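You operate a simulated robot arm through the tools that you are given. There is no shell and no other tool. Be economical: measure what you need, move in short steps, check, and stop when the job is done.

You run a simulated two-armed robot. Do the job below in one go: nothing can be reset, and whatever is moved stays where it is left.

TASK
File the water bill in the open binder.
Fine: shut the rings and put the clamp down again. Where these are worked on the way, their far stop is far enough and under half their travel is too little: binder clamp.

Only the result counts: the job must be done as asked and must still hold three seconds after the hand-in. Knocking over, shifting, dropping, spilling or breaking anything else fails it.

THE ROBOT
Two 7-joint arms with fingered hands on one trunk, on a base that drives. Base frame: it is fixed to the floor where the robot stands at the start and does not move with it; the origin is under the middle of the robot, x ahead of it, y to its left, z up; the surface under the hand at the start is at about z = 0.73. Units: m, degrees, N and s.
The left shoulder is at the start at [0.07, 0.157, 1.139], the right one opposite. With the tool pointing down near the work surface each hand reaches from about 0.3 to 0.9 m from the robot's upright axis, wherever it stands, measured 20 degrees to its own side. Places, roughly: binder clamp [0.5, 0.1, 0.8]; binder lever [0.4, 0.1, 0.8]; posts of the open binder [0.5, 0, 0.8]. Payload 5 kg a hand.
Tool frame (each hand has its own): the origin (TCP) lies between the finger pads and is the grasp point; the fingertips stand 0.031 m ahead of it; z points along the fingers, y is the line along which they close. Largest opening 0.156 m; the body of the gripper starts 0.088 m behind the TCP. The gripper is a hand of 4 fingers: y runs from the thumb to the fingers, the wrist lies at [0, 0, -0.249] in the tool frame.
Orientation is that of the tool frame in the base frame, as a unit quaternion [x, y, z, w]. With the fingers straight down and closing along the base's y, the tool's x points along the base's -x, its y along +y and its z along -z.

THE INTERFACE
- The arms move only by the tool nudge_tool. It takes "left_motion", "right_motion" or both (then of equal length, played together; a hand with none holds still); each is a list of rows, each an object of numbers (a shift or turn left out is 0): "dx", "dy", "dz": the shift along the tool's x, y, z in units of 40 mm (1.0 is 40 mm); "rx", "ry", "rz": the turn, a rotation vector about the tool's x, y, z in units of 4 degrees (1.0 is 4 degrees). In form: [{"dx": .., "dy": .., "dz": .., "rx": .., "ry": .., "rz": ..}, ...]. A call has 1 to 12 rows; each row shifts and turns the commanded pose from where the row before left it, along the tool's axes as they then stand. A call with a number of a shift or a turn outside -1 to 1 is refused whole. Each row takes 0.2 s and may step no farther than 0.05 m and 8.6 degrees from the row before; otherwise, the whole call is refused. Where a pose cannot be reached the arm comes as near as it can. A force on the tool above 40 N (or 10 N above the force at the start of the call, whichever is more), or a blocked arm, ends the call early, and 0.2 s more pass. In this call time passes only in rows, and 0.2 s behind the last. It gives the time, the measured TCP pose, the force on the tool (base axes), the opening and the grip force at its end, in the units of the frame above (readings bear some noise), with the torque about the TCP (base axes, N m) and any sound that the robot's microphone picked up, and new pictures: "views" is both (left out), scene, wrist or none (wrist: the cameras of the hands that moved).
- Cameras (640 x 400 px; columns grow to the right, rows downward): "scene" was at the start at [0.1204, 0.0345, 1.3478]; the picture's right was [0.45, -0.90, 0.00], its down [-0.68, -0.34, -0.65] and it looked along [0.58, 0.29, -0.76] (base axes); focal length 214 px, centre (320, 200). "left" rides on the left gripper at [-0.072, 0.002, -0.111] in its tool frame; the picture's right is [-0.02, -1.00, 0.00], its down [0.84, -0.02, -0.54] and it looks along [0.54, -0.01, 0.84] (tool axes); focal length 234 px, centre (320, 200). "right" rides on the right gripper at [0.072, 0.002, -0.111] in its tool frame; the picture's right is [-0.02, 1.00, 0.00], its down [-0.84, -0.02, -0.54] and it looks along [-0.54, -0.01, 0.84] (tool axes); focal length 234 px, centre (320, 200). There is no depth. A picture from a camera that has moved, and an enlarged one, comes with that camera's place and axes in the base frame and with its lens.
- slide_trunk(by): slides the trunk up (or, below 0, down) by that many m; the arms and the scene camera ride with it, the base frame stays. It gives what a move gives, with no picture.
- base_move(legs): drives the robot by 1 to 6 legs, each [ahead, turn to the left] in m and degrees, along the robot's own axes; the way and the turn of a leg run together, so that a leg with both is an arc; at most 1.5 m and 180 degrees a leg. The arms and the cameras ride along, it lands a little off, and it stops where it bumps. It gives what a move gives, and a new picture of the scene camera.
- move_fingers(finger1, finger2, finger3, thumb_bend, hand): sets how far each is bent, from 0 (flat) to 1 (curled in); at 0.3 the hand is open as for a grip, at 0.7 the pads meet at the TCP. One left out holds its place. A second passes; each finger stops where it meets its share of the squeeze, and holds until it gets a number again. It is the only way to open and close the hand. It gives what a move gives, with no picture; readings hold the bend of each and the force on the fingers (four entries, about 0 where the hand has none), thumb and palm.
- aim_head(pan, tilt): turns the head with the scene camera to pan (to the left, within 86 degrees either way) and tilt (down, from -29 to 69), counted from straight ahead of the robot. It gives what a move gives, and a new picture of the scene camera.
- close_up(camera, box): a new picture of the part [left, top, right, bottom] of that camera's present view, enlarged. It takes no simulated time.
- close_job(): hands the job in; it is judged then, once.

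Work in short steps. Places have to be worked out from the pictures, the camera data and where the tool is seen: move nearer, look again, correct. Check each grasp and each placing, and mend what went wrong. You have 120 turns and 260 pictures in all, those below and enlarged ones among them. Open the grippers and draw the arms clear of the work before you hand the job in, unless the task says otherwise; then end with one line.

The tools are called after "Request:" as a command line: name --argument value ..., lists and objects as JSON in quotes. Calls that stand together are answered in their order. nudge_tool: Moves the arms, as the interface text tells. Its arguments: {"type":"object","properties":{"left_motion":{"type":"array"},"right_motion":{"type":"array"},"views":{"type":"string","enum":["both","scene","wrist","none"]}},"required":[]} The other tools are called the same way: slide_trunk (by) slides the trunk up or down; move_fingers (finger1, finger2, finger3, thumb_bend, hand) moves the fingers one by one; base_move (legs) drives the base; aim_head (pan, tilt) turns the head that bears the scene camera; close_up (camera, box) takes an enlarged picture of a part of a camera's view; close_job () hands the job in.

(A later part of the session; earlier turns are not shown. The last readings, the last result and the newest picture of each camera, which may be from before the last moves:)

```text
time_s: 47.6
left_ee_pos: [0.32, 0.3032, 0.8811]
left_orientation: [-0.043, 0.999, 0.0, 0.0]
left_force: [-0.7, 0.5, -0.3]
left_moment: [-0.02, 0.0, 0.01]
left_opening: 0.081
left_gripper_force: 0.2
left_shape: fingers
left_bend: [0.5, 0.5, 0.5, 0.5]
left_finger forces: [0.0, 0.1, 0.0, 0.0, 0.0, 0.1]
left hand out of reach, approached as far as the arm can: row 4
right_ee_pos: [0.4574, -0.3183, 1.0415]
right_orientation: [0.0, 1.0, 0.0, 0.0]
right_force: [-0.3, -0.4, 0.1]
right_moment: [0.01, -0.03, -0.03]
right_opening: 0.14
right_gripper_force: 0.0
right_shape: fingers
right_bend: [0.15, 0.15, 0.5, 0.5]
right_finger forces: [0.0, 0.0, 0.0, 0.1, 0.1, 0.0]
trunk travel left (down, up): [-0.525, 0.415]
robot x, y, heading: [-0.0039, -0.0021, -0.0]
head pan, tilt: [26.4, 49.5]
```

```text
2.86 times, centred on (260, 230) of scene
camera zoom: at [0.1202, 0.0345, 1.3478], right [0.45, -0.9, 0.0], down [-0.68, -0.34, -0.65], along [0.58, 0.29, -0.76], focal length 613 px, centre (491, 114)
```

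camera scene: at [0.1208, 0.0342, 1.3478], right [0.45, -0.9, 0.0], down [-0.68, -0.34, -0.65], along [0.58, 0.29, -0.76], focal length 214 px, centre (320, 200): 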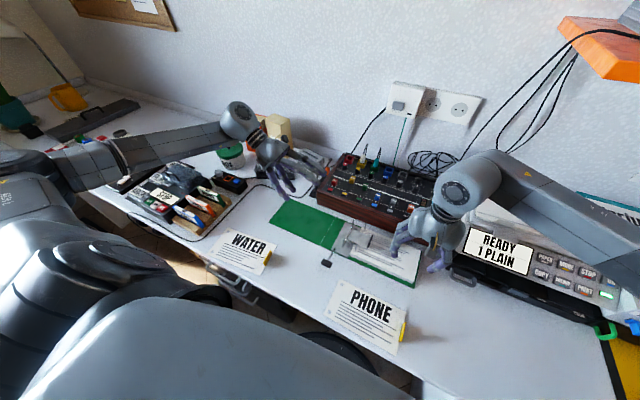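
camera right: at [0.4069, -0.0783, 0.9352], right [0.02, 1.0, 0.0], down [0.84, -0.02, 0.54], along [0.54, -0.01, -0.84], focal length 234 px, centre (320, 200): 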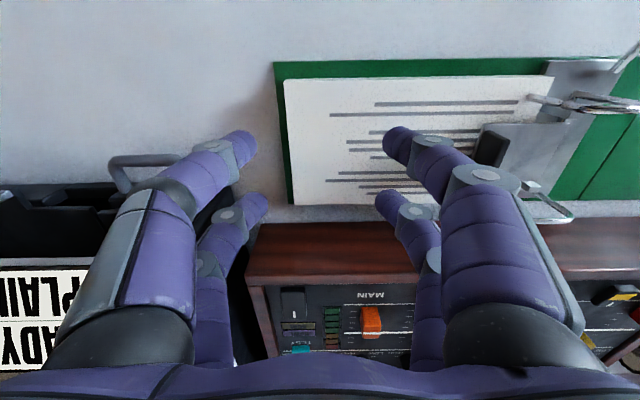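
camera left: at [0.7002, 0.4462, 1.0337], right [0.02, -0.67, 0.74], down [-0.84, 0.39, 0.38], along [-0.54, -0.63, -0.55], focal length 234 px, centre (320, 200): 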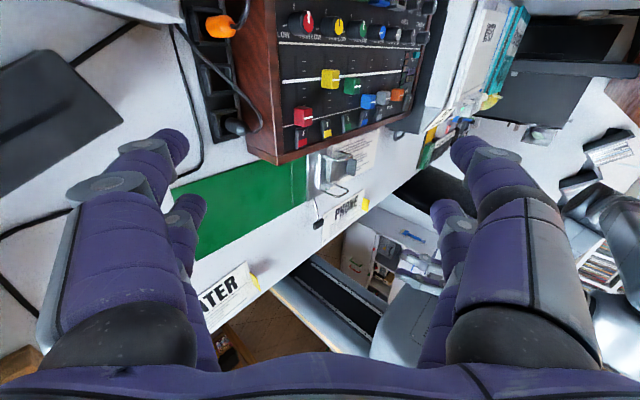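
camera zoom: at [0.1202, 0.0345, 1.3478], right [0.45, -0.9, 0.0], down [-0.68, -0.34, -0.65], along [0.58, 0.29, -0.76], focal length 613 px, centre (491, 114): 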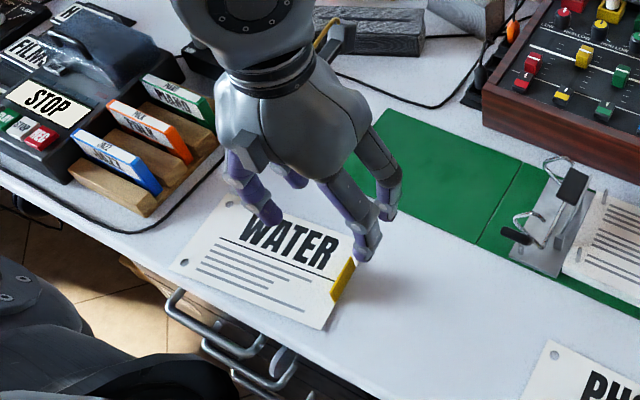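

The arm cannot reach farther back, so I will use the rear pair (finger2/3), whose pads lie ~25 mm behind the TCP: TCP goes to x 0.334. I shift and descend partway.

Request:
nudge_tool --left_motion '[{"dx": -0.35, "dz": 0.4}, {"dz": 0.8}, {"dz": 0.7}]' --views "none"

Request:
close_up --camera "left" --box '[120, 50, 520, 300]'

Request:
close_up --camera "scene" --box '[200, 190, 320, 280]'

```text
time_s: 48.4
left_ee_pos: [0.3374, 0.3046, 0.8045]
left_orientation: [-0.042, 0.999, 0.0, -0.001]
left_force: [-0.1, -0.1, -0.4]
left_moment: [0.01, 0.03, 0.01]
left_opening: 0.0809
left_gripper_force: 0.0
left_shape: fingers
left_bend: [0.5, 0.5, 0.5, 0.5]
left_finger forces: [0.1, 0.1, 0.1, 0.0, 0.0, 0.1]
right_ee_pos: [0.4586, -0.3176, 1.0431]
right_orientation: [0.001, 1.0, 0.0, 0.0]
right_force: [0.2, 0.2, 0.6]
right_moment: [0.02, -0.01, 0.02]
right_opening: 0.1396
right_gripper_force: 0.1
right_shape: fingers
right_bend: [0.15, 0.15, 0.5, 0.5]
right_finger forces: [0.1, 0.0, 0.0, 0.0, 0.0, 0.0]
trunk travel left (down, up): [-0.525, 0.415]
robot x, y, heading: [-0.0026, -0.0008, -0.0]
head pan, tilt: [26.4, 49.5]
```

```text
1.60 times, centred on (320, 175) of left
camera zoom: at [0.4088, 0.3115, 0.9138], right [0.11, -0.99, 0.0], down [-0.83, -0.09, 0.54], along [-0.54, -0.06, -0.84], focal length 375 px, centre (320, 240)
```

zoom: 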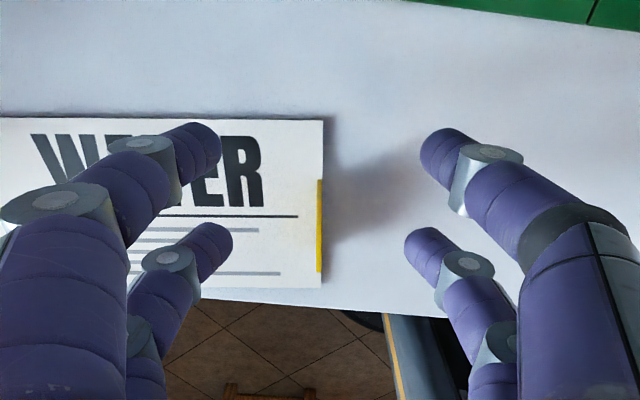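

```text
4.44 times, centred on (260, 235) of scene
camera zoom: at [0.1209, 0.0352, 1.3478], right [0.45, -0.9, 0.0], down [-0.68, -0.34, -0.65], along [0.58, 0.29, -0.76], focal length 953 px, centre (587, 44)
```

zoom: 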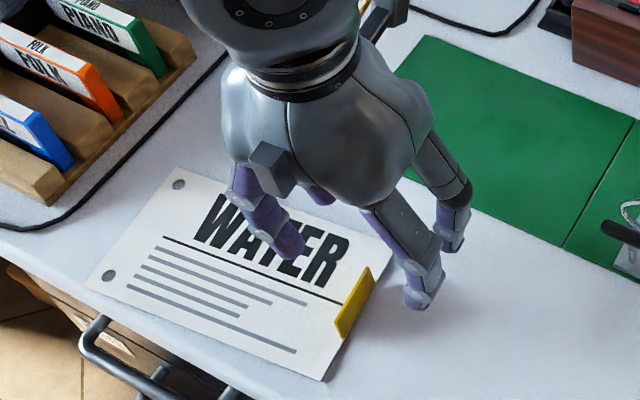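

Rear pads are at x≈0.318, tab at 0.31. I shift 7 mm back and go down 29 mm.

Request:
nudge_tool --left_motion '[{"dx": 0.18, "dz": 0.3}, {"dz": 0.43}]' --views "none"

Request:
close_up --camera "left" --box '[120, 50, 520, 300]'

Request:
close_up --camera "scene" --box '[230, 210, 310, 270]'

```text
time_s: 49.0
left_ee_pos: [0.3284, 0.3039, 0.7755]
left_orientation: [-0.041, 0.999, 0.0, 0.001]
left_force: [-0.9, 0.1, -0.2]
left_moment: [-0.04, 0.03, 0.02]
left_opening: 0.081
left_gripper_force: 0.0
left_shape: fingers
left_bend: [0.5, 0.5, 0.5, 0.5]
left_finger forces: [0.0, 0.0, 0.1, 0.1, 0.1, 0.0]
right_ee_pos: [0.4573, -0.3185, 1.0428]
right_orientation: [0.0, 1.0, 0.0, 0.0]
right_force: [0.7, 0.5, 0.5]
right_moment: [-0.02, 0.01, 0.03]
right_opening: 0.14
right_gripper_force: 0.1
right_shape: fingers
right_bend: [0.15, 0.15, 0.5, 0.5]
right_finger forces: [0.1, 0.0, 0.0, 0.1, 0.0, 0.0]
trunk travel left (down, up): [-0.525, 0.415]
robot x, y, heading: [-0.0012, 0.0001, -0.1]
head pan, tilt: [26.4, 49.5]
```

```text
1.60 times, centred on (320, 175) of left
camera zoom: at [0.4012, 0.3109, 0.8846], right [0.11, -0.99, 0.0], down [-0.83, -0.09, 0.54], along [-0.54, -0.06, -0.84], focal length 375 px, centre (320, 240)
```

zoom: 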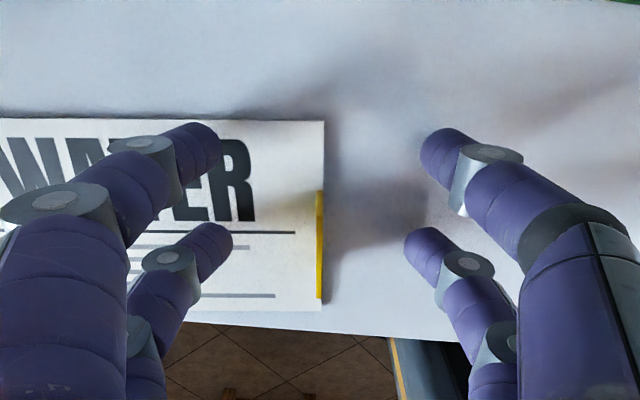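

```text
6.67 times, centred on (270, 240) of scene
camera zoom: at [0.1209, 0.0352, 1.3477], right [0.45, -0.9, 0.0], down [-0.68, -0.34, -0.65], along [0.58, 0.29, -0.76], focal length 1430 px, centre (653, -67)
```

zoom: 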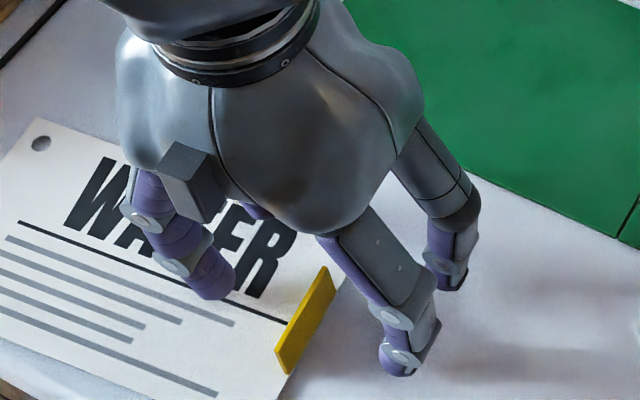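

Tab is centred on the rear pads. I close finger2 and finger3.

Request:
move_fingers --hand "left" --finger2 0.75 --finger3 0.75

Request:
close_up --camera "left" --box '[120, 50, 520, 300]'

```text
time_s: 50.0
left_ee_pos: [0.3281, 0.304, 0.7759]
left_orientation: [-0.042, 0.999, -0.001, 0.0]
left_force: [1.0, 0.7, 0.9]
left_moment: [0.03, -0.03, 0.0]
left_opening: 0.0809
left_gripper_force: 6.6
left_shape: fingers
left_bend: [0.5, 0.73, 0.73, 0.5]
left_finger forces: [0.1, 6.7, 6.6, 0.1, 0.0, 0.1]
right_ee_pos: [0.4575, -0.3175, 1.0418]
right_orientation: [0.001, 1.0, 0.0, 0.0]
right_force: [-0.6, 0.1, 0.9]
right_moment: [0.02, -0.02, 0.01]
right_opening: 0.1398
right_gripper_force: 0.0
right_shape: fingers
right_bend: [0.15, 0.15, 0.5, 0.5]
right_finger forces: [0.1, 0.0, 0.1, 0.0, 0.0, 0.0]
trunk travel left (down, up): [-0.525, 0.415]
robot x, y, heading: [-0.002, -0.0034, 0.2]
head pan, tilt: [26.4, 49.5]
```

```text
1.60 times, centred on (320, 175) of left
camera zoom: at [0.401, 0.3106, 0.8851], right [0.11, -0.99, 0.0], down [-0.83, -0.09, 0.54], along [-0.54, -0.06, -0.84], focal length 375 px, centre (320, 240)
```

zoom: 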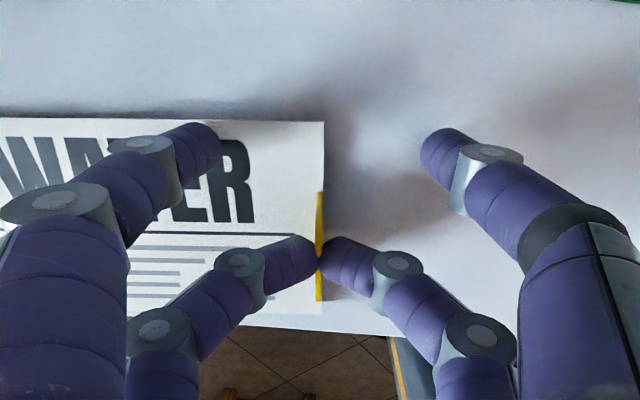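

Gripped at ~6.6 N. I lift 30 mm and check that the bill comes along.

Request:
nudge_tool --left_motion '[{"dz": -0.15}, {"dz": -0.3}, {"dz": -0.3}]' --views "none"

Request:
close_up --camera "left" --box '[0, 0, 640, 400]'

Request:
close_up --camera "scene" --box '[180, 160, 340, 300]'

```text
time_s: 50.8
left_ee_pos: [0.3287, 0.3049, 0.8081]
left_orientation: [-0.042, 0.999, 0.001, 0.0]
left_force: [-0.3, 0.5, -0.4]
left_moment: [-0.01, -0.01, 0.02]
left_opening: 0.0808
left_gripper_force: 6.9
left_shape: fingers
left_bend: [0.5, 0.73, 0.73, 0.5]
left_finger forces: [0.0, 6.9, 6.9, 0.0, 0.0, 0.0]
right_ee_pos: [0.4567, -0.3188, 1.0411]
right_orientation: [0.0, 1.0, 0.001, 0.0]
right_force: [0.4, -0.4, 0.5]
right_moment: [0.01, 0.0, -0.01]
right_opening: 0.1397
right_gripper_force: 0.1
right_shape: fingers
right_bend: [0.15, 0.15, 0.5, 0.5]
right_finger forces: [0.0, 0.1, 0.0, 0.0, 0.0, 0.1]
trunk travel left (down, up): [-0.525, 0.415]
robot x, y, heading: [-0.0034, 0.0046, -0.2]
head pan, tilt: [26.4, 49.5]
```

```text
1.00 times, centred on (320, 200) of left (not enlarged: the box is as wide or as high as the picture)
camera zoom: at [0.4, 0.3104, 0.9154], right [0.11, -0.99, 0.0], down [-0.83, -0.09, 0.54], along [-0.54, -0.06, -0.84], focal length 234 px, centre (320, 200)
```

zoom: 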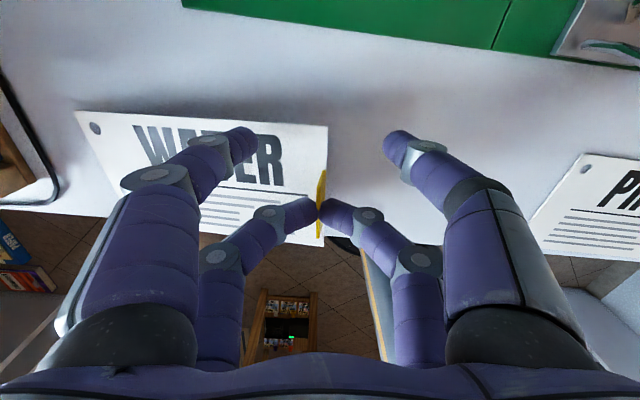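

```text
2.86 times, centred on (260, 230) of scene
camera zoom: at [0.12, 0.0342, 1.3478], right [0.45, -0.9, 0.0], down [-0.68, -0.34, -0.65], along [0.58, 0.29, -0.76], focal length 613 px, centre (491, 114)
```

zoom: 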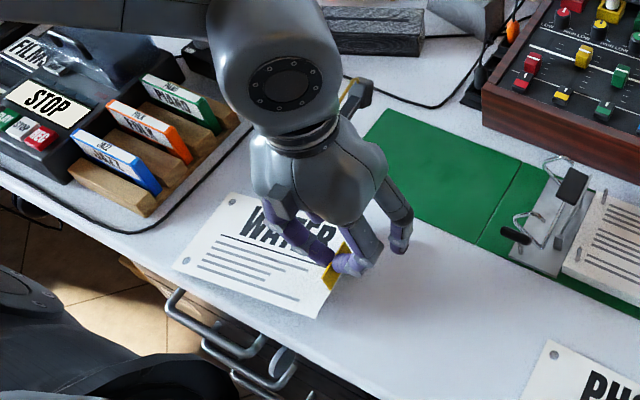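

The bill came up. I raise it, turn it 4.8° to square, and carry it toward TCP ≈ (0.502, -0.111) (20 mm short in y), moving the right arm farther off.

Request:
nudge_tool --left_motion '[{"dz": -0.7}, {"dz": -0.8}, {"dz": -0.8}, {"dz": -0.8, "rz": 0.4}, {"rz": 0.4}, {"rz": 0.4}, {"dx": -0.6, "dy": -0.6}, {"dx": -0.6, "dy": -0.6}, {"dx": -0.6, "dy": -0.6}, {"dx": -0.6, "dy": -0.6}, {"dx": -0.6, "dy": -0.6}, {"dx": -0.6, "dy": -0.6}]' --right_motion '[{"dz": -0.5, "dy": -0.7}, {"dz": -0.5, "dy": -0.7}, {"dy": -0.7}, {"dy": -0.7}, {}, {}, {}, {}, {}, {}, {}, {}]'

```text
time_s: 53.4
left_ee_pos: [0.4711, 0.1567, 0.9314]
left_orientation: [0.001, 1.0, 0.003, 0.0]
left_force: [0.6, -0.7, -0.2]
left_moment: [0.01, -0.01, 0.0]
left_opening: 0.0811
left_gripper_force: 6.0
left_shape: fingers
left_bend: [0.5, 0.73, 0.73, 0.5]
left_finger forces: [0.1, 6.1, 6.3, 0.0, 0.0, 0.1]
right_ee_pos: [0.4581, -0.4333, 1.0808]
right_orientation: [-0.001, 1.0, 0.002, -0.001]
right_force: [-0.4, -1.1, -0.7]
right_moment: [0.08, 0.01, 0.0]
right_opening: 0.1399
right_gripper_force: 0.1
right_shape: fingers
right_bend: [0.15, 0.15, 0.5, 0.5]
right_finger forces: [0.0, 0.0, 0.0, 0.0, 0.0, 0.0]
trunk travel left (down, up): [-0.525, 0.415]
robot x, y, heading: [0.0005, -0.003, -0.0]
head pan, tilt: [26.4, 49.5]
camera scene: at [0.1204, 0.0307, 1.3478], right [0.44, -0.9, 0.0], down [-0.68, -0.34, -0.65], along [0.58, 0.29, -0.76], focal length 214 px, centre (320, 200)
camera right: at [0.3858, -0.4337, 1.1929], right [0.02, 1.0, 0.0], down [0.84, -0.02, 0.54], along [0.54, -0.01, -0.84], focal length 234 px, centre (320, 200)
camera left: at [0.5451, 0.1573, 1.04], right [0.02, -1.0, 0.0], down [-0.84, -0.02, 0.54], along [-0.54, -0.01, -0.84], focal length 234 px, centre (320, 200)
```

scene: 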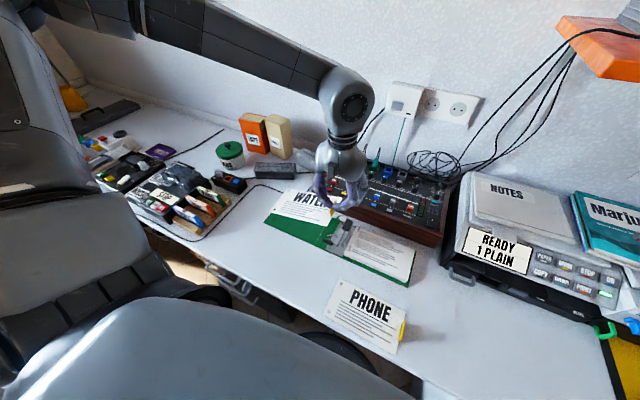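
right: 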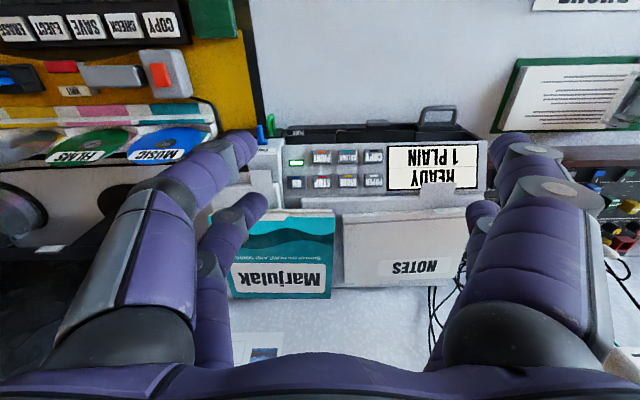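
left: 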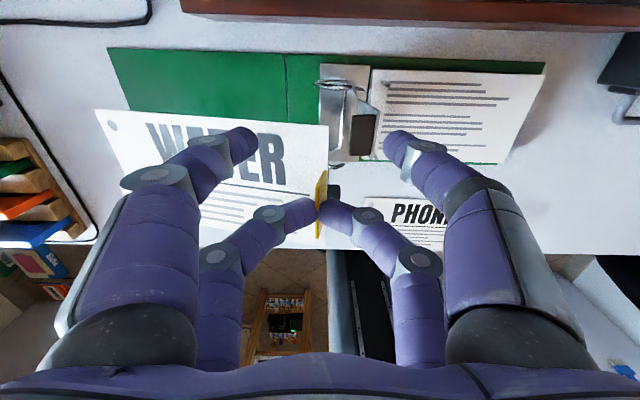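

The bill seems held, perhaps slightly drooping or yawed at the hole end. I carry on to above the target, stopping 20 mm short in +y.

Request:
nudge_tool --left_motion '[{"dx": -0.4, "dy": -0.8}, {"dx": -0.38, "dy": -0.9}, {"dy": -1}, {"dy": -1}, {"dy": -1}, {"dy": -1}, {"dy": -1}]' --views "none"

Request:
close_up --camera "left" --box '[0, 0, 400, 250]'

Request:
close_up --camera "scene" --box '[290, 150, 450, 270]'

```text
time_s: 55.0
left_ee_pos: [0.4807, -0.0032, 0.9418]
left_orientation: [-0.001, 1.0, -0.002, 0.0]
left_force: [-0.5, 0.5, -0.8]
left_moment: [-0.03, 0.04, 0.04]
left_opening: 0.0808
left_gripper_force: 6.0
left_shape: fingers
left_bend: [0.5, 0.73, 0.73, 0.5]
left_finger forces: [0.0, 6.3, 6.2, 0.1, 0.0, 0.0]
left hand out of reach, approached as far as the arm can: row 5, 6, 7
right_ee_pos: [0.4585, -0.4316, 1.0818]
right_orientation: [0.0, 1.0, 0.0, 0.0]
right_force: [-0.1, -0.5, 0.6]
right_moment: [-0.02, 0.03, -0.02]
right_opening: 0.1398
right_gripper_force: 0.0
right_shape: fingers
right_bend: [0.15, 0.15, 0.5, 0.5]
right_finger forces: [0.0, 0.0, 0.1, 0.0, 0.1, 0.0]
trunk travel left (down, up): [-0.525, 0.415]
robot x, y, heading: [-0.0003, 0.0001, -0.1]
head pan, tilt: [26.4, 49.5]
```

```text
1.60 times, centred on (200, 125) of left
camera zoom: at [0.5538, -0.0013, 1.0506], right [0.02, -1.0, 0.0], down [-0.84, -0.02, 0.54], along [-0.54, -0.01, -0.84], focal length 375 px, centre (512, 320)
```

zoom: 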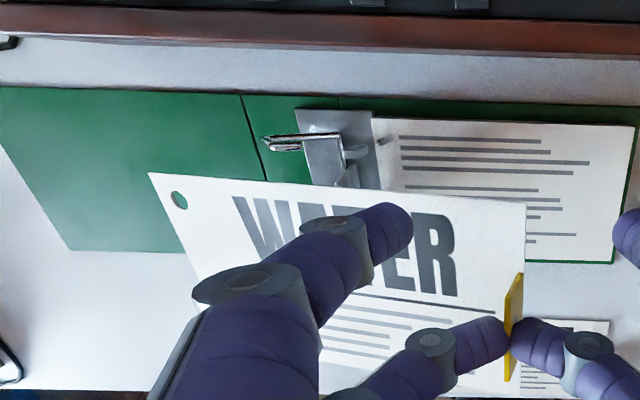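

```text
3.33 times, centred on (370, 210) of scene
camera zoom: at [0.1206, 0.0342, 1.3477], right [0.45, -0.9, 0.0], down [-0.68, -0.34, -0.65], along [0.58, 0.29, -0.76], focal length 715 px, centre (153, 167)
```

zoom: 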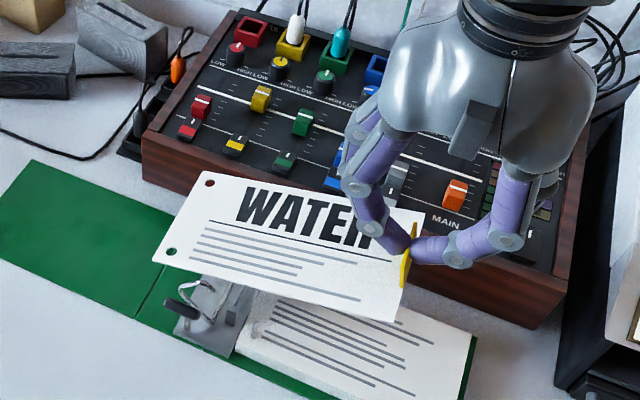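

The left arm can't reach that far right from here. I bring the hand back +y, then will turn the base 25° to the right so the target lies in front of the left arm.

Request:
nudge_tool --left_motion '[{"dy": 1}, {"dy": 1}, {"dy": 1}, {"dy": 1}, {"dy": 1}, {"dz": -0.5}]' --views "none"

```text
time_s: 56.4
left_ee_pos: [0.4814, 0.1994, 0.9626]
left_orientation: [0.0, 1.0, 0.001, 0.001]
left_force: [0.4, 0.3, 0.7]
left_moment: [0.02, -0.02, 0.03]
left_opening: 0.0811
left_gripper_force: 5.9
left_shape: fingers
left_bend: [0.5, 0.73, 0.73, 0.5]
left_finger forces: [0.0, 6.2, 6.1, 0.1, 0.0, 0.0]
right_ee_pos: [0.4584, -0.4322, 1.0819]
right_orientation: [0.0, 1.0, 0.001, 0.0]
right_force: [-0.1, -0.4, -0.8]
right_moment: [0.02, 0.01, -0.02]
right_opening: 0.1399
right_gripper_force: 0.0
right_shape: fingers
right_bend: [0.15, 0.15, 0.5, 0.5]
right_finger forces: [0.0, 0.1, 0.1, 0.0, 0.0, 0.1]
trunk travel left (down, up): [-0.525, 0.415]
robot x, y, heading: [0.0034, -0.0026, -0.0]
head pan, tilt: [26.4, 49.5]
```

Hand is clear and high; I turn the base 25° right in place.

Request:
base_move --legs '[[0, -12], [0, -13]]'

```text
time_s: 58.4
left_ee_pos: [0.5202, -0.0237, 0.9626]
left_orientation: [0.218, 0.976, 0.0, -0.001]
left_force: [0.2, -0.2, 0.0]
left_moment: [-0.04, 0.04, -0.01]
left_opening: 0.0808
left_gripper_force: 6.2
left_shape: fingers
left_bend: [0.5, 0.73, 0.73, 0.5]
left_finger forces: [0.1, 6.1, 6.0, 0.1, 0.1, 0.0]
right_ee_pos: [0.2321, -0.5844, 1.0832]
right_orientation: [0.218, 0.976, 0.0, 0.0]
right_force: [0.5, 0.4, 0.3]
right_moment: [0.0, -0.02, -0.01]
right_opening: 0.1399
right_gripper_force: 0.0
right_shape: fingers
right_bend: [0.15, 0.15, 0.5, 0.5]
right_finger forces: [0.1, 0.0, 0.0, 0.1, 0.0, 0.0]
trunk travel left (down, up): [-0.525, 0.415]
robot x, y, heading: [-0.0007, 0.0015, -24.9]
head pan, tilt: [26.4, 49.5]
camera scene: at [0.1237, -0.0194, 1.3478], right [0.02, -1.0, 0.0], down [-0.76, -0.02, -0.65], along [0.65, 0.01, -0.76], focal length 214 px, centre (320, 200)
```

scene: 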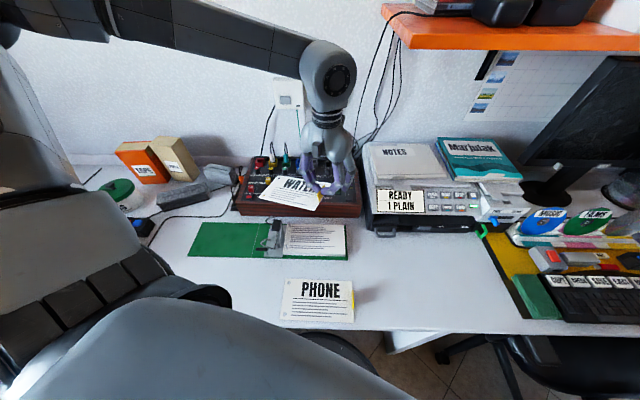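

Now the hand is at (0.520, -0.024). I yaw it back 25° to square and shift to about (0.502, -0.111).

Request:
nudge_tool --left_motion '[{"rz": -1}, {"rz": -1}, {"rz": -1}, {"rz": -1}, {"rz": -1}, {"rz": -1}, {"rz": -0.3}, {"dx": 0.45}, {"dy": -0.8}, {"dy": -0.8}, {"dy": -0.58}]' --views "none"

Request:
close_up --camera "left" --box '[40, 0, 440, 250]'

Request:
close_up --camera "scene" --box '[230, 160, 390, 270]'

```text
time_s: 60.8
left_ee_pos: [0.5027, -0.1114, 0.9611]
left_orientation: [-0.001, 1.0, -0.001, 0.0]
left_force: [0.0, -0.2, -1.3]
left_moment: [-0.01, 0.0, 0.04]
left_opening: 0.0809
left_gripper_force: 6.0
left_shape: fingers
left_bend: [0.5, 0.73, 0.73, 0.5]
left_finger forces: [0.0, 6.0, 5.9, 0.1, 0.0, 0.0]
right_ee_pos: [0.2318, -0.5854, 1.0819]
right_orientation: [0.217, 0.976, 0.001, 0.0]
right_force: [0.0, 0.1, 1.3]
right_moment: [0.05, -0.02, -0.01]
right_opening: 0.1399
right_gripper_force: 0.1
right_shape: fingers
right_bend: [0.15, 0.15, 0.5, 0.5]
right_finger forces: [0.0, 0.1, 0.0, 0.1, 0.0, 0.1]
trunk travel left (down, up): [-0.525, 0.415]
robot x, y, heading: [-0.0, -0.0006, -25.0]
head pan, tilt: [26.4, 49.5]
```

```text
1.60 times, centred on (240, 125) of left
camera zoom: at [0.576, -0.1118, 1.0704], right [0.03, -1.0, 0.0], down [-0.84, -0.02, 0.54], along [-0.54, -0.01, -0.84], focal length 375 px, centre (448, 320)
```

zoom: 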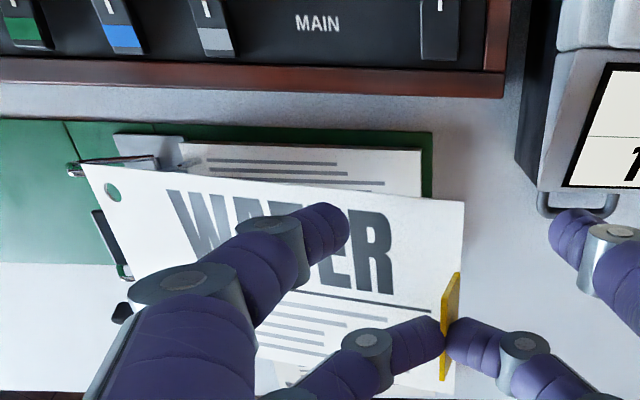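

```text
3.64 times, centred on (310, 215) of scene
camera zoom: at [0.1243, -0.0201, 1.3477], right [0.02, -1.0, 0.0], down [-0.76, -0.02, -0.65], along [0.65, 0.02, -0.76], focal length 780 px, centre (356, 146)
```

zoom: 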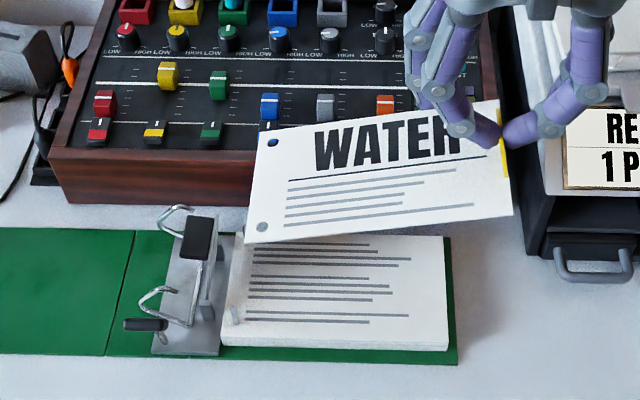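

Triangulating the far hole gives (0.523, 0.058, 0.88): the hole end droops about 13° below the tab. I tilt the hand 10° to nearly level the bill and look again.

Request:
nudge_tool --left_motion '[{"rx": -0.8}, {"rx": -0.8}, {"rx": -0.8}]' --views "none"

Request:
close_up --camera "left" --box '[40, 0, 440, 250]'

Request:
close_up --camera "scene" --box '[230, 160, 390, 270]'

```text
time_s: 61.6
left_ee_pos: [0.504, -0.1036, 0.9592]
left_orientation: [-0.002, 0.997, 0.083, -0.002]
left_force: [0.2, 1.4, 0.3]
left_moment: [-0.17, -0.02, 0.04]
left_opening: 0.0811
left_gripper_force: 5.5
left_shape: fingers
left_bend: [0.5, 0.73, 0.73, 0.5]
left_finger forces: [0.1, 6.1, 6.1, 0.1, 0.0, 0.0]
right_ee_pos: [0.2318, -0.5779, 1.0859]
right_orientation: [0.217, 0.976, -0.004, 0.0]
right_force: [0.3, 0.3, 0.0]
right_moment: [-0.03, 0.0, -0.01]
right_opening: 0.1398
right_gripper_force: 0.2
right_shape: fingers
right_bend: [0.15, 0.15, 0.5, 0.5]
right_finger forces: [0.1, 0.1, 0.0, 0.0, 0.1, 0.1]
trunk travel left (down, up): [-0.525, 0.415]
robot x, y, heading: [0.0005, -0.0001, -25.0]
head pan, tilt: [26.4, 49.5]
```

```text
1.60 times, centred on (240, 125) of left
camera zoom: at [0.5763, -0.1207, 1.0664], right [0.03, -0.99, -0.17], down [-0.84, -0.11, 0.54], along [-0.55, 0.12, -0.83], focal length 375 px, centre (448, 320)
```

zoom: 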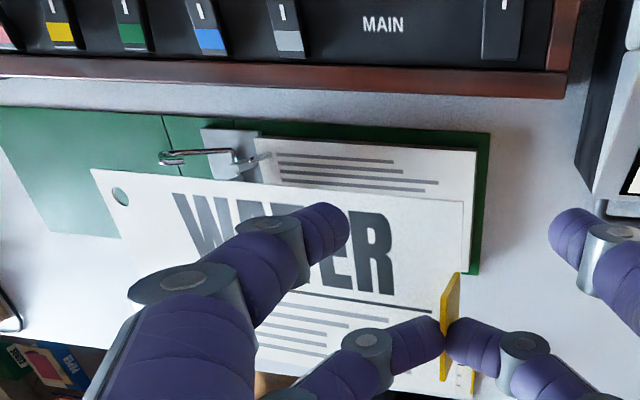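

```text
3.64 times, centred on (310, 215) of scene
camera zoom: at [0.1243, -0.011, 1.3474], right [0.03, -1.0, 0.01], down [-0.76, -0.02, -0.65], along [0.65, 0.01, -0.76], focal length 780 px, centre (356, 146)
```

zoom: 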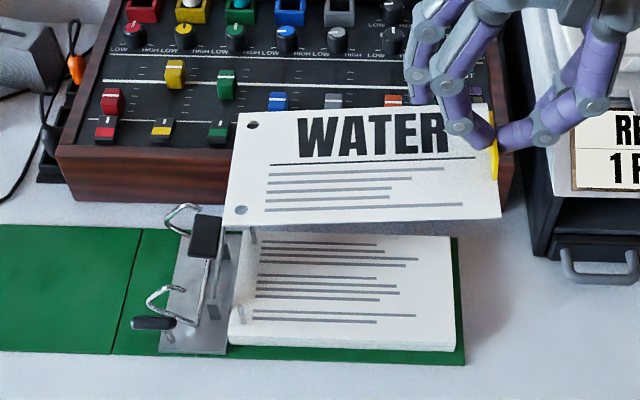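

The bill looks much more level, though the whole robot shows a slight lean. I let it settle one beat and recheck.

Request:
nudge_tool --left_motion '[{}, {}]' --views "scene"

Request:
close_up --camera "left" --box '[40, 0, 440, 250]'

Request:
close_up --camera "scene" --box '[230, 160, 390, 270]'

```text
time_s: 62.2
left_ee_pos: [0.5033, -0.1042, 0.9586]
left_orientation: [0.001, 0.996, 0.085, -0.001]
left_force: [-0.5, 0.2, -0.8]
left_moment: [0.05, 0.02, 0.04]
left_opening: 0.081
left_gripper_force: 5.8
left_shape: fingers
left_bend: [0.5, 0.73, 0.73, 0.5]
left_finger forces: [0.0, 6.0, 6.0, 0.0, 0.0, 0.1]
right_ee_pos: [0.2319, -0.579, 1.085]
right_orientation: [0.218, 0.976, -0.003, 0.0]
right_force: [-0.6, -0.3, -0.3]
right_moment: [0.01, 0.0, 0.01]
right_opening: 0.1396
right_gripper_force: 0.1
right_shape: fingers
right_bend: [0.15, 0.15, 0.5, 0.5]
right_finger forces: [0.1, 0.0, 0.1, 0.0, 0.0, 0.0]
trunk travel left (down, up): [-0.525, 0.415]
robot x, y, heading: [-0.0005, -0.0016, -25.2]
head pan, tilt: [26.4, 49.5]
camera scene: at [0.1257, -0.0117, 1.3472], right [0.02, -1.0, 0.01], down [-0.76, -0.02, -0.65], along [0.65, 0.01, -0.76], focal length 214 px, centre (320, 200)
```

scene: 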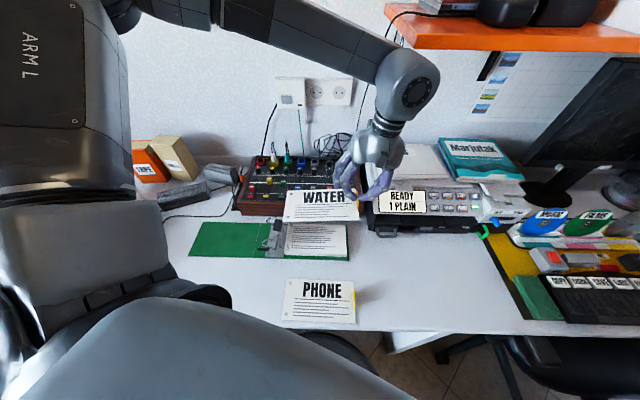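

```text
1.60 times, centred on (240, 125) of left
camera zoom: at [0.5768, -0.1225, 1.0652], right [0.02, -0.99, -0.17], down [-0.84, -0.11, 0.54], along [-0.55, 0.13, -0.83], focal length 375 px, centre (448, 320)
```

zoom: 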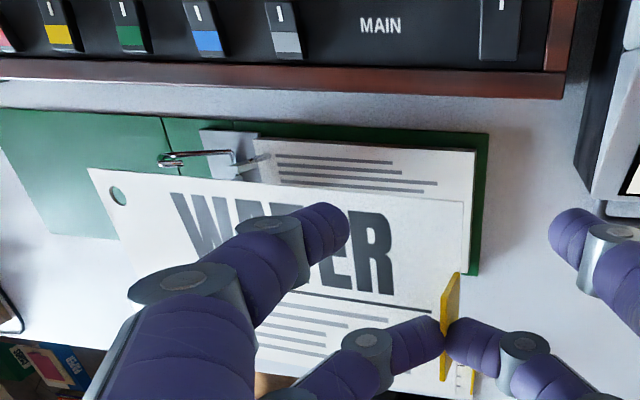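

```text
3.64 times, centred on (310, 215) of scene
camera zoom: at [0.1257, -0.0117, 1.3472], right [0.02, -1.0, 0.01], down [-0.76, -0.02, -0.65], along [0.65, 0.01, -0.76], focal length 780 px, centre (356, 146)
```

zoom: 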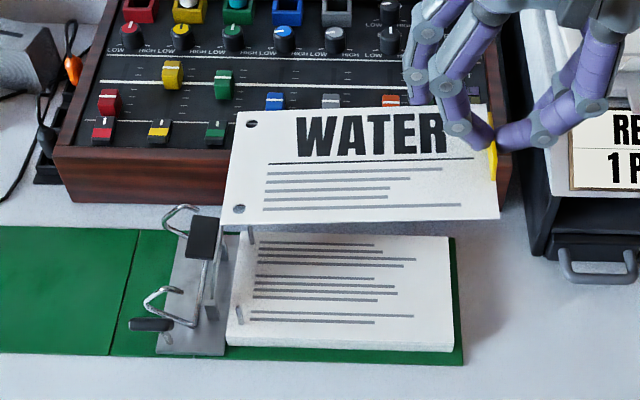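

Now the holes are at about (0.522, 0.074, 0.905) and (0.445, 0.075, 0.905), ~5° droop. Posts are at (0.5175, 0.088) and (0.441, 0.0915). I descend 105 mm straight down, shifting 5 mm back, keeping ~15 mm short in y.

Request:
nudge_tool --left_motion '[{"dx": 0.1, "dy": -0.11, "dz": 0.65}, {"dy": -0.11, "dz": 0.65}, {"dy": -0.11, "dz": 0.65}, {"dy": -0.11, "dz": 0.64}]' --views "none"

Request:
close_up --camera "left" --box '[40, 0, 440, 250]'

Request:
close_up --camera "scene" --box '[240, 180, 360, 270]'

```text
time_s: 63.2
left_ee_pos: [0.5003, -0.1099, 0.8569]
left_orientation: [0.0, 0.997, 0.083, 0.001]
left_force: [0.1, 1.2, 0.3]
left_moment: [-0.02, 0.02, 0.02]
left_opening: 0.0797
left_gripper_force: 6.5
left_shape: fingers
left_bend: [0.5, 0.73, 0.73, 0.5]
left_finger forces: [0.1, 6.0, 6.0, 0.0, 0.9, 0.1]
right_ee_pos: [0.2313, -0.5836, 1.0817]
right_orientation: [0.218, 0.976, 0.0, 0.001]
right_force: [-0.7, -0.7, 0.3]
right_moment: [-0.02, 0.0, 0.01]
right_opening: 0.14
right_gripper_force: 0.1
right_shape: fingers
right_bend: [0.15, 0.15, 0.5, 0.5]
right_finger forces: [0.0, 0.0, 0.0, 0.1, 0.0, 0.0]
trunk travel left (down, up): [-0.525, 0.415]
robot x, y, heading: [-0.0027, -0.0006, -25.2]
head pan, tilt: [26.4, 49.5]
```

```text
1.60 times, centred on (240, 125) of left
camera zoom: at [0.5724, -0.1288, 0.9635], right [0.03, -0.99, -0.17], down [-0.84, -0.11, 0.53], along [-0.54, 0.13, -0.83], focal length 375 px, centre (448, 320)
```

zoom: 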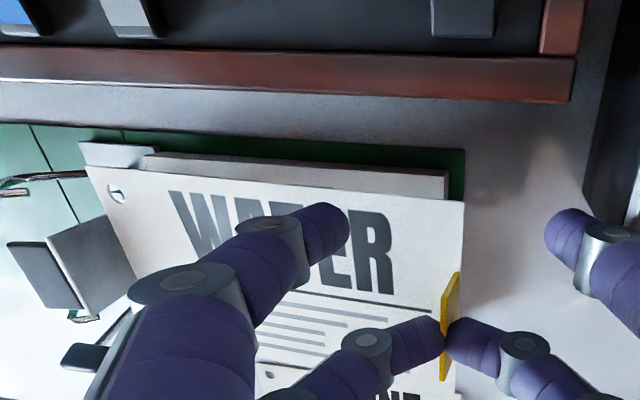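

```text
4.44 times, centred on (300, 225) of scene
camera zoom: at [0.1242, -0.0193, 1.3479], right [0.02, -1.0, 0.0], down [-0.76, -0.02, -0.65], along [0.65, 0.01, -0.76], focal length 953 px, centre (409, 89)
```

zoom: 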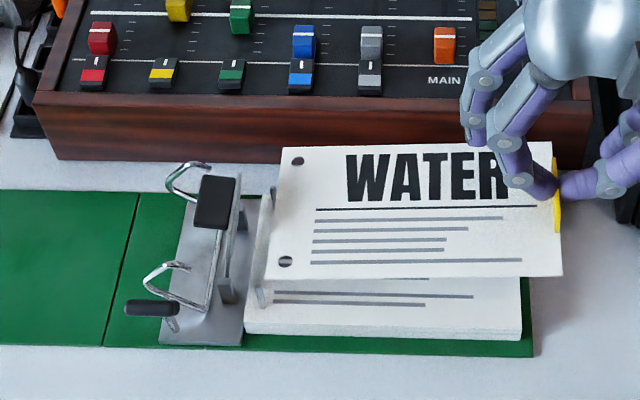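

The thumb shows a slight 0.9 N touch, probably near the printer. I bend thumb and finger1 inward to clear it.

Request:
move_fingers --hand "left" --thumb_bend 0.65 --finger1 0.58

Request:
close_up --camera "left" --box '[40, 0, 440, 250]'

Request:
close_up --camera "scene" --box '[240, 180, 360, 270]'

```text
time_s: 64.2
left_ee_pos: [0.4988, -0.1101, 0.8552]
left_orientation: [-0.001, 0.996, 0.084, 0.001]
left_force: [0.4, 0.5, 0.0]
left_moment: [-0.04, 0.0, -0.01]
left_opening: 0.0387
left_gripper_force: 5.7
left_shape: fingers
left_bend: [0.57, 0.73, 0.73, 0.65]
left_finger forces: [0.0, 6.0, 6.0, 0.0, 0.1, 0.0]
right_ee_pos: [0.2318, -0.5832, 1.0818]
right_orientation: [0.217, 0.976, -0.001, 0.0]
right_force: [-0.1, -0.6, -0.9]
right_moment: [0.04, 0.0, 0.01]
right_opening: 0.1397
right_gripper_force: 0.0
right_shape: fingers
right_bend: [0.15, 0.15, 0.5, 0.5]
right_finger forces: [0.1, 0.1, 0.0, 0.0, 0.0, 0.0]
trunk travel left (down, up): [-0.525, 0.415]
robot x, y, heading: [0.0016, 0.0035, -25.3]
head pan, tilt: [26.4, 49.5]
```

```text
1.60 times, centred on (240, 125) of left
camera zoom: at [0.5721, -0.1287, 0.9635], right [0.03, -0.99, -0.17], down [-0.84, -0.11, 0.53], along [-0.54, 0.13, -0.83], focal length 375 px, centre (448, 320)
```

zoom: 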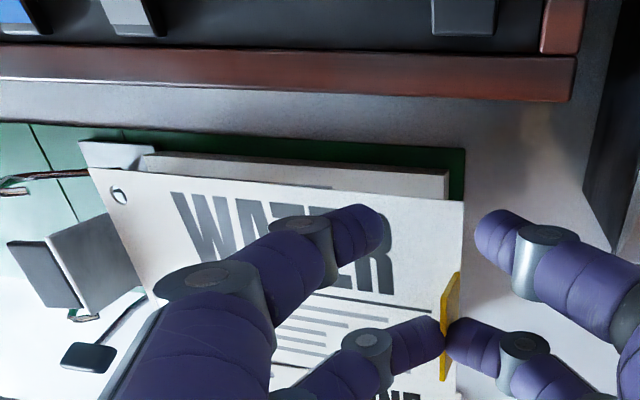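

```text
4.44 times, centred on (300, 225) of scene
camera zoom: at [0.1239, -0.0195, 1.3478], right [0.02, -1.0, 0.0], down [-0.76, -0.02, -0.65], along [0.65, 0.01, -0.76], focal length 953 px, centre (409, 89)
```

zoom: 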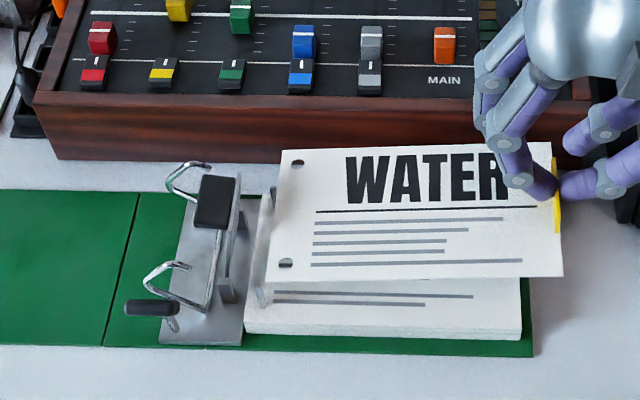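

Holes are now at (0.519, 0.064, 0.804)/(0.439, 0.065, 0.804), post tops ≈0.776 with posts' mid (0.477, 0.087). I shift +22 mm in y and down 20 mm to hover just above the posts.

Request:
nudge_tool --left_motion '[{"dx": 0.03, "dy": 0.24, "dz": 0.29}, {"dy": 0.23, "dz": 0.28}]' --views "none"

Request:
close_up --camera "left" --box '[40, 60, 240, 185]'

Request:
close_up --camera "scene" --box '[260, 190, 340, 250]'

```text
time_s: 64.8
left_ee_pos: [0.4982, -0.0882, 0.8373]
left_orientation: [0.0, 0.996, 0.084, 0.0]
left_force: [0.4, 0.5, -0.5]
left_moment: [-0.03, 0.0, 0.01]
left_opening: 0.0384
left_gripper_force: 5.7
left_shape: fingers
left_bend: [0.57, 0.73, 0.73, 0.65]
left_finger forces: [0.0, 6.0, 6.1, 0.0, 0.0, 0.0]
right_ee_pos: [0.2313, -0.5849, 1.0825]
right_orientation: [0.218, 0.976, 0.0, 0.0]
right_force: [-1.0, -0.3, 0.5]
right_moment: [-0.01, 0.0, 0.0]
right_opening: 0.1395
right_gripper_force: 0.1
right_shape: fingers
right_bend: [0.15, 0.15, 0.5, 0.5]
right_finger forces: [0.1, 0.0, 0.0, 0.0, 0.0, 0.0]
trunk travel left (down, up): [-0.525, 0.415]
robot x, y, heading: [0.0007, 0.0001, -25.1]
head pan, tilt: [26.4, 49.5]
```

```text
3.20 times, centred on (140, 122) of left
camera zoom: at [0.5706, -0.1069, 0.9441], right [0.02, -0.99, -0.17], down [-0.84, -0.11, 0.53], along [-0.54, 0.13, -0.83], focal length 749 px, centre (896, 448)
```

zoom: 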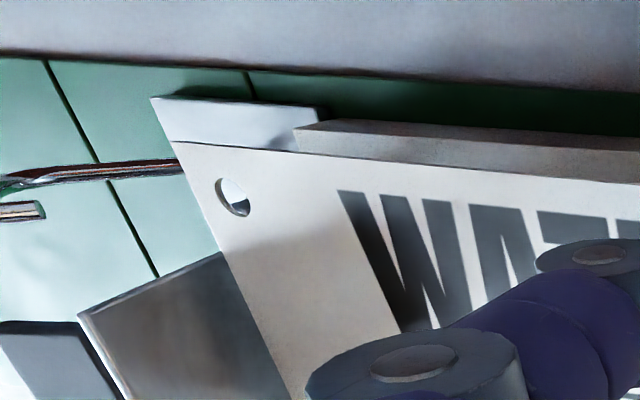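

```text
6.67 times, centred on (300, 220) of scene
camera zoom: at [0.1239, -0.0192, 1.3478], right [0.02, -1.0, 0.0], down [-0.76, -0.02, -0.65], along [0.65, 0.01, -0.76], focal length 1430 px, centre (453, 67)
```

zoom: 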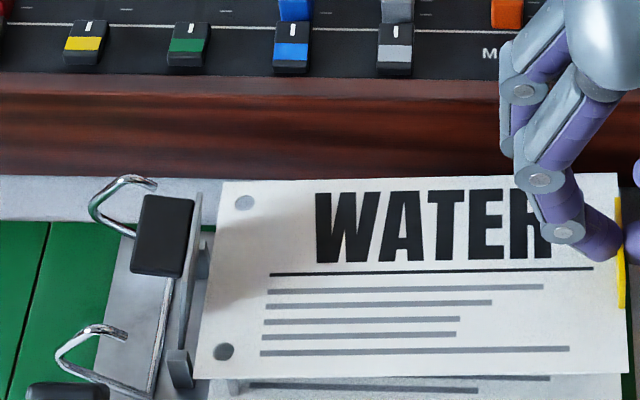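

Holes are now (0.519, 0.087) and (0.438, 0.087) at z 0.783, matching the posts within ~2 mm. I lower 12 mm with 1 mm back.

Request:
nudge_tool --left_motion '[{"dx": 0.03, "dy": -0.025, "dz": 0.15}, {"dy": -0.025, "dz": 0.15}]' --views "none"

Request:
close_up --camera "left" --box '[40, 60, 240, 185]'

Request:
close_up --camera "scene" --box '[260, 190, 340, 250]'

```text
time_s: 65.4
left_ee_pos: [0.4955, -0.0886, 0.8238]
left_orientation: [-0.001, 0.997, 0.083, 0.0]
left_force: [0.4, 0.0, -1.1]
left_moment: [0.01, 0.01, -0.02]
left_opening: 0.0386
left_gripper_force: 6.1
left_shape: fingers
left_bend: [0.57, 0.73, 0.73, 0.65]
left_finger forces: [0.1, 6.1, 6.0, 0.0, 0.0, 0.0]
right_ee_pos: [0.2317, -0.5845, 1.0821]
right_orientation: [0.217, 0.976, 0.001, 0.0]
right_force: [-0.9, -0.3, 1.4]
right_moment: [-0.01, -0.02, 0.03]
right_opening: 0.1396
right_gripper_force: 0.2
right_shape: fingers
right_bend: [0.15, 0.15, 0.5, 0.5]
right_finger forces: [0.0, 0.1, 0.1, 0.0, 0.0, 0.0]
trunk travel left (down, up): [-0.525, 0.415]
robot x, y, heading: [0.0006, -0.0013, -24.9]
head pan, tilt: [26.4, 49.5]
```

```text
3.20 times, centred on (140, 122) of left
camera zoom: at [0.5696, -0.1068, 0.932], right [0.03, -0.99, -0.17], down [-0.84, -0.11, 0.53], along [-0.54, 0.13, -0.83], focal length 749 px, centre (896, 448)
```

zoom: 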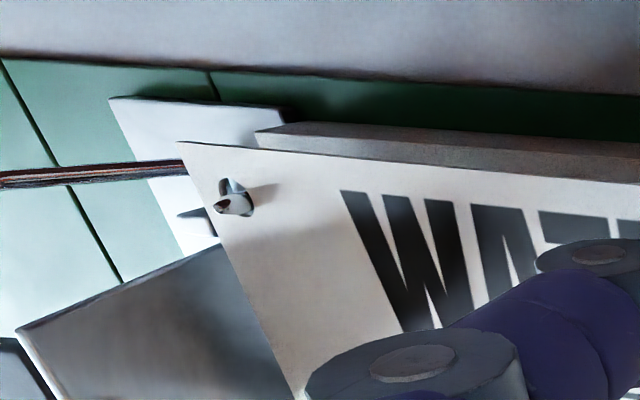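

```text
6.67 times, centred on (300, 220) of scene
camera zoom: at [0.124, -0.0196, 1.3478], right [0.02, -1.0, 0.0], down [-0.76, -0.02, -0.65], along [0.65, 0.01, -0.76], focal length 1430 px, centre (453, 67)
```

zoom: 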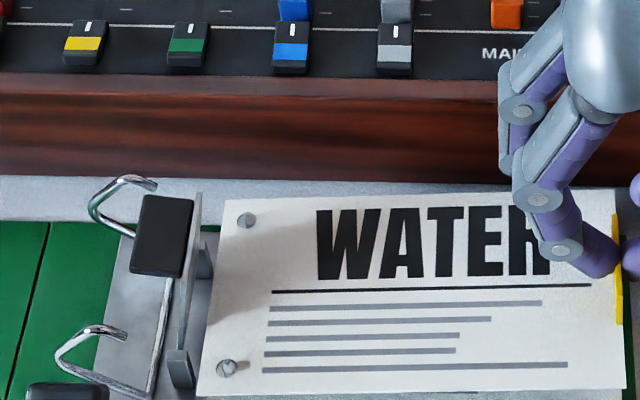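

Both posts stick through the holes. I lower another 14 mm toward the stack.

Request:
nudge_tool --left_motion '[{"dy": -0.03, "dz": 0.18}, {"dy": -0.03, "dz": 0.17}]' --views "none"

Request:
close_up --camera "left" --box '[40, 40, 360, 240]'

Request:
close_up --camera "scene" --box '[260, 190, 360, 265]'

```text
time_s: 66.0
left_ee_pos: [0.4975, -0.0894, 0.8103]
left_orientation: [-0.001, 0.996, 0.084, 0.0]
left_force: [-0.1, 0.6, -0.5]
left_moment: [-0.02, -0.01, 0.0]
left_opening: 0.0386
left_gripper_force: 5.6
left_shape: fingers
left_bend: [0.57, 0.73, 0.73, 0.65]
left_finger forces: [0.1, 6.0, 6.0, 0.0, 0.1, 0.0]
right_ee_pos: [0.2303, -0.5849, 1.0824]
right_orientation: [0.217, 0.976, 0.0, 0.0]
right_force: [-0.1, -0.1, 0.2]
right_moment: [-0.01, -0.01, 0.05]
right_opening: 0.1401
right_gripper_force: 0.1
right_shape: fingers
right_bend: [0.15, 0.15, 0.5, 0.5]
right_finger forces: [0.0, 0.1, 0.0, 0.0, 0.1, 0.0]
trunk travel left (down, up): [-0.525, 0.415]
robot x, y, heading: [0.0017, 0.0026, -24.9]
head pan, tilt: [26.4, 49.5]
```

```text
2.00 times, centred on (200, 140) of left
camera zoom: at [0.5699, -0.1071, 0.9184], right [0.03, -0.99, -0.17], down [-0.84, -0.11, 0.53], along [-0.54, 0.13, -0.83], focal length 468 px, centre (560, 320)
```

zoom: 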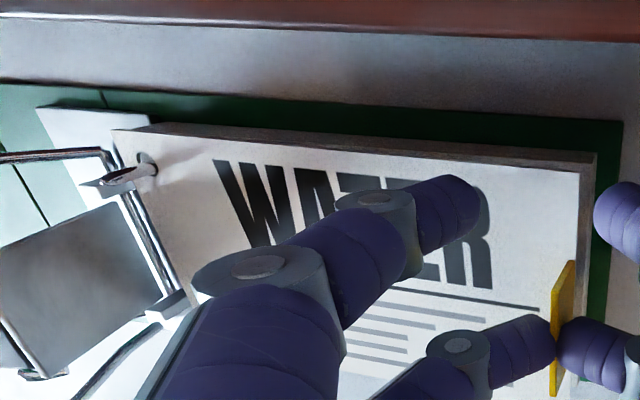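

```text
5.33 times, centred on (310, 228) of scene
camera zoom: at [0.1239, -0.0195, 1.3478], right [0.02, -1.0, 0.0], down [-0.76, -0.02, -0.65], along [0.65, 0.01, -0.76], focal length 1144 px, centre (373, 53)
```

zoom: 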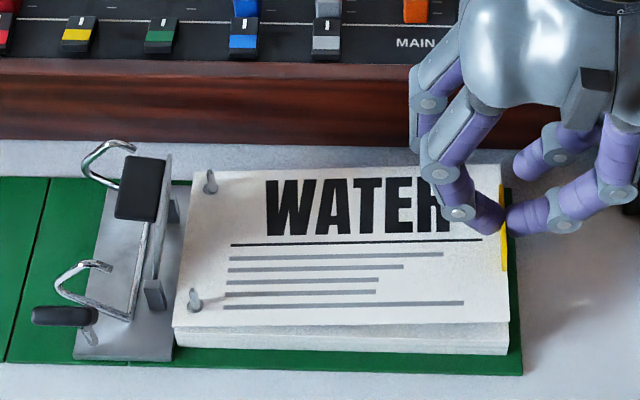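

Nearly seated. I lower 8 mm more gently, then release.

Request:
nudge_tool --left_motion '[{"dy": -0.02, "dz": 0.1}, {"dy": -0.02, "dz": 0.1}]' --views "none"

Request:
close_up --camera "scene" --box '[260, 190, 360, 265]'

```text
time_s: 66.6
left_ee_pos: [0.4976, -0.0891, 0.8029]
left_orientation: [-0.001, 0.996, 0.084, 0.002]
left_force: [-0.7, -0.9, -0.9]
left_moment: [-0.02, 0.01, 0.01]
left_opening: 0.0385
left_gripper_force: 5.3
left_shape: fingers
left_bend: [0.57, 0.73, 0.73, 0.65]
left_finger forces: [0.0, 5.8, 5.7, 0.0, 0.1, 0.1]
right_ee_pos: [0.2324, -0.5846, 1.0812]
right_orientation: [0.217, 0.976, 0.0, -0.001]
right_force: [0.4, 0.0, 0.6]
right_moment: [0.02, -0.01, -0.01]
right_opening: 0.1401
right_gripper_force: 0.1
right_shape: fingers
right_bend: [0.15, 0.15, 0.5, 0.5]
right_finger forces: [0.1, 0.0, 0.0, 0.0, 0.0, 0.0]
trunk travel left (down, up): [-0.525, 0.415]
robot x, y, heading: [0.0027, -0.0025, -25.0]
head pan, tilt: [26.4, 49.5]
```

```text
5.33 times, centred on (310, 228) of scene
camera zoom: at [0.1238, -0.0195, 1.3478], right [0.02, -1.0, 0.0], down [-0.76, -0.02, -0.65], along [0.65, 0.01, -0.76], focal length 1144 px, centre (373, 53)
```

zoom: 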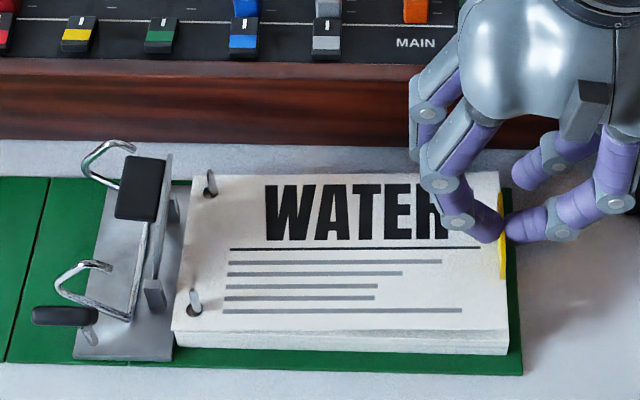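

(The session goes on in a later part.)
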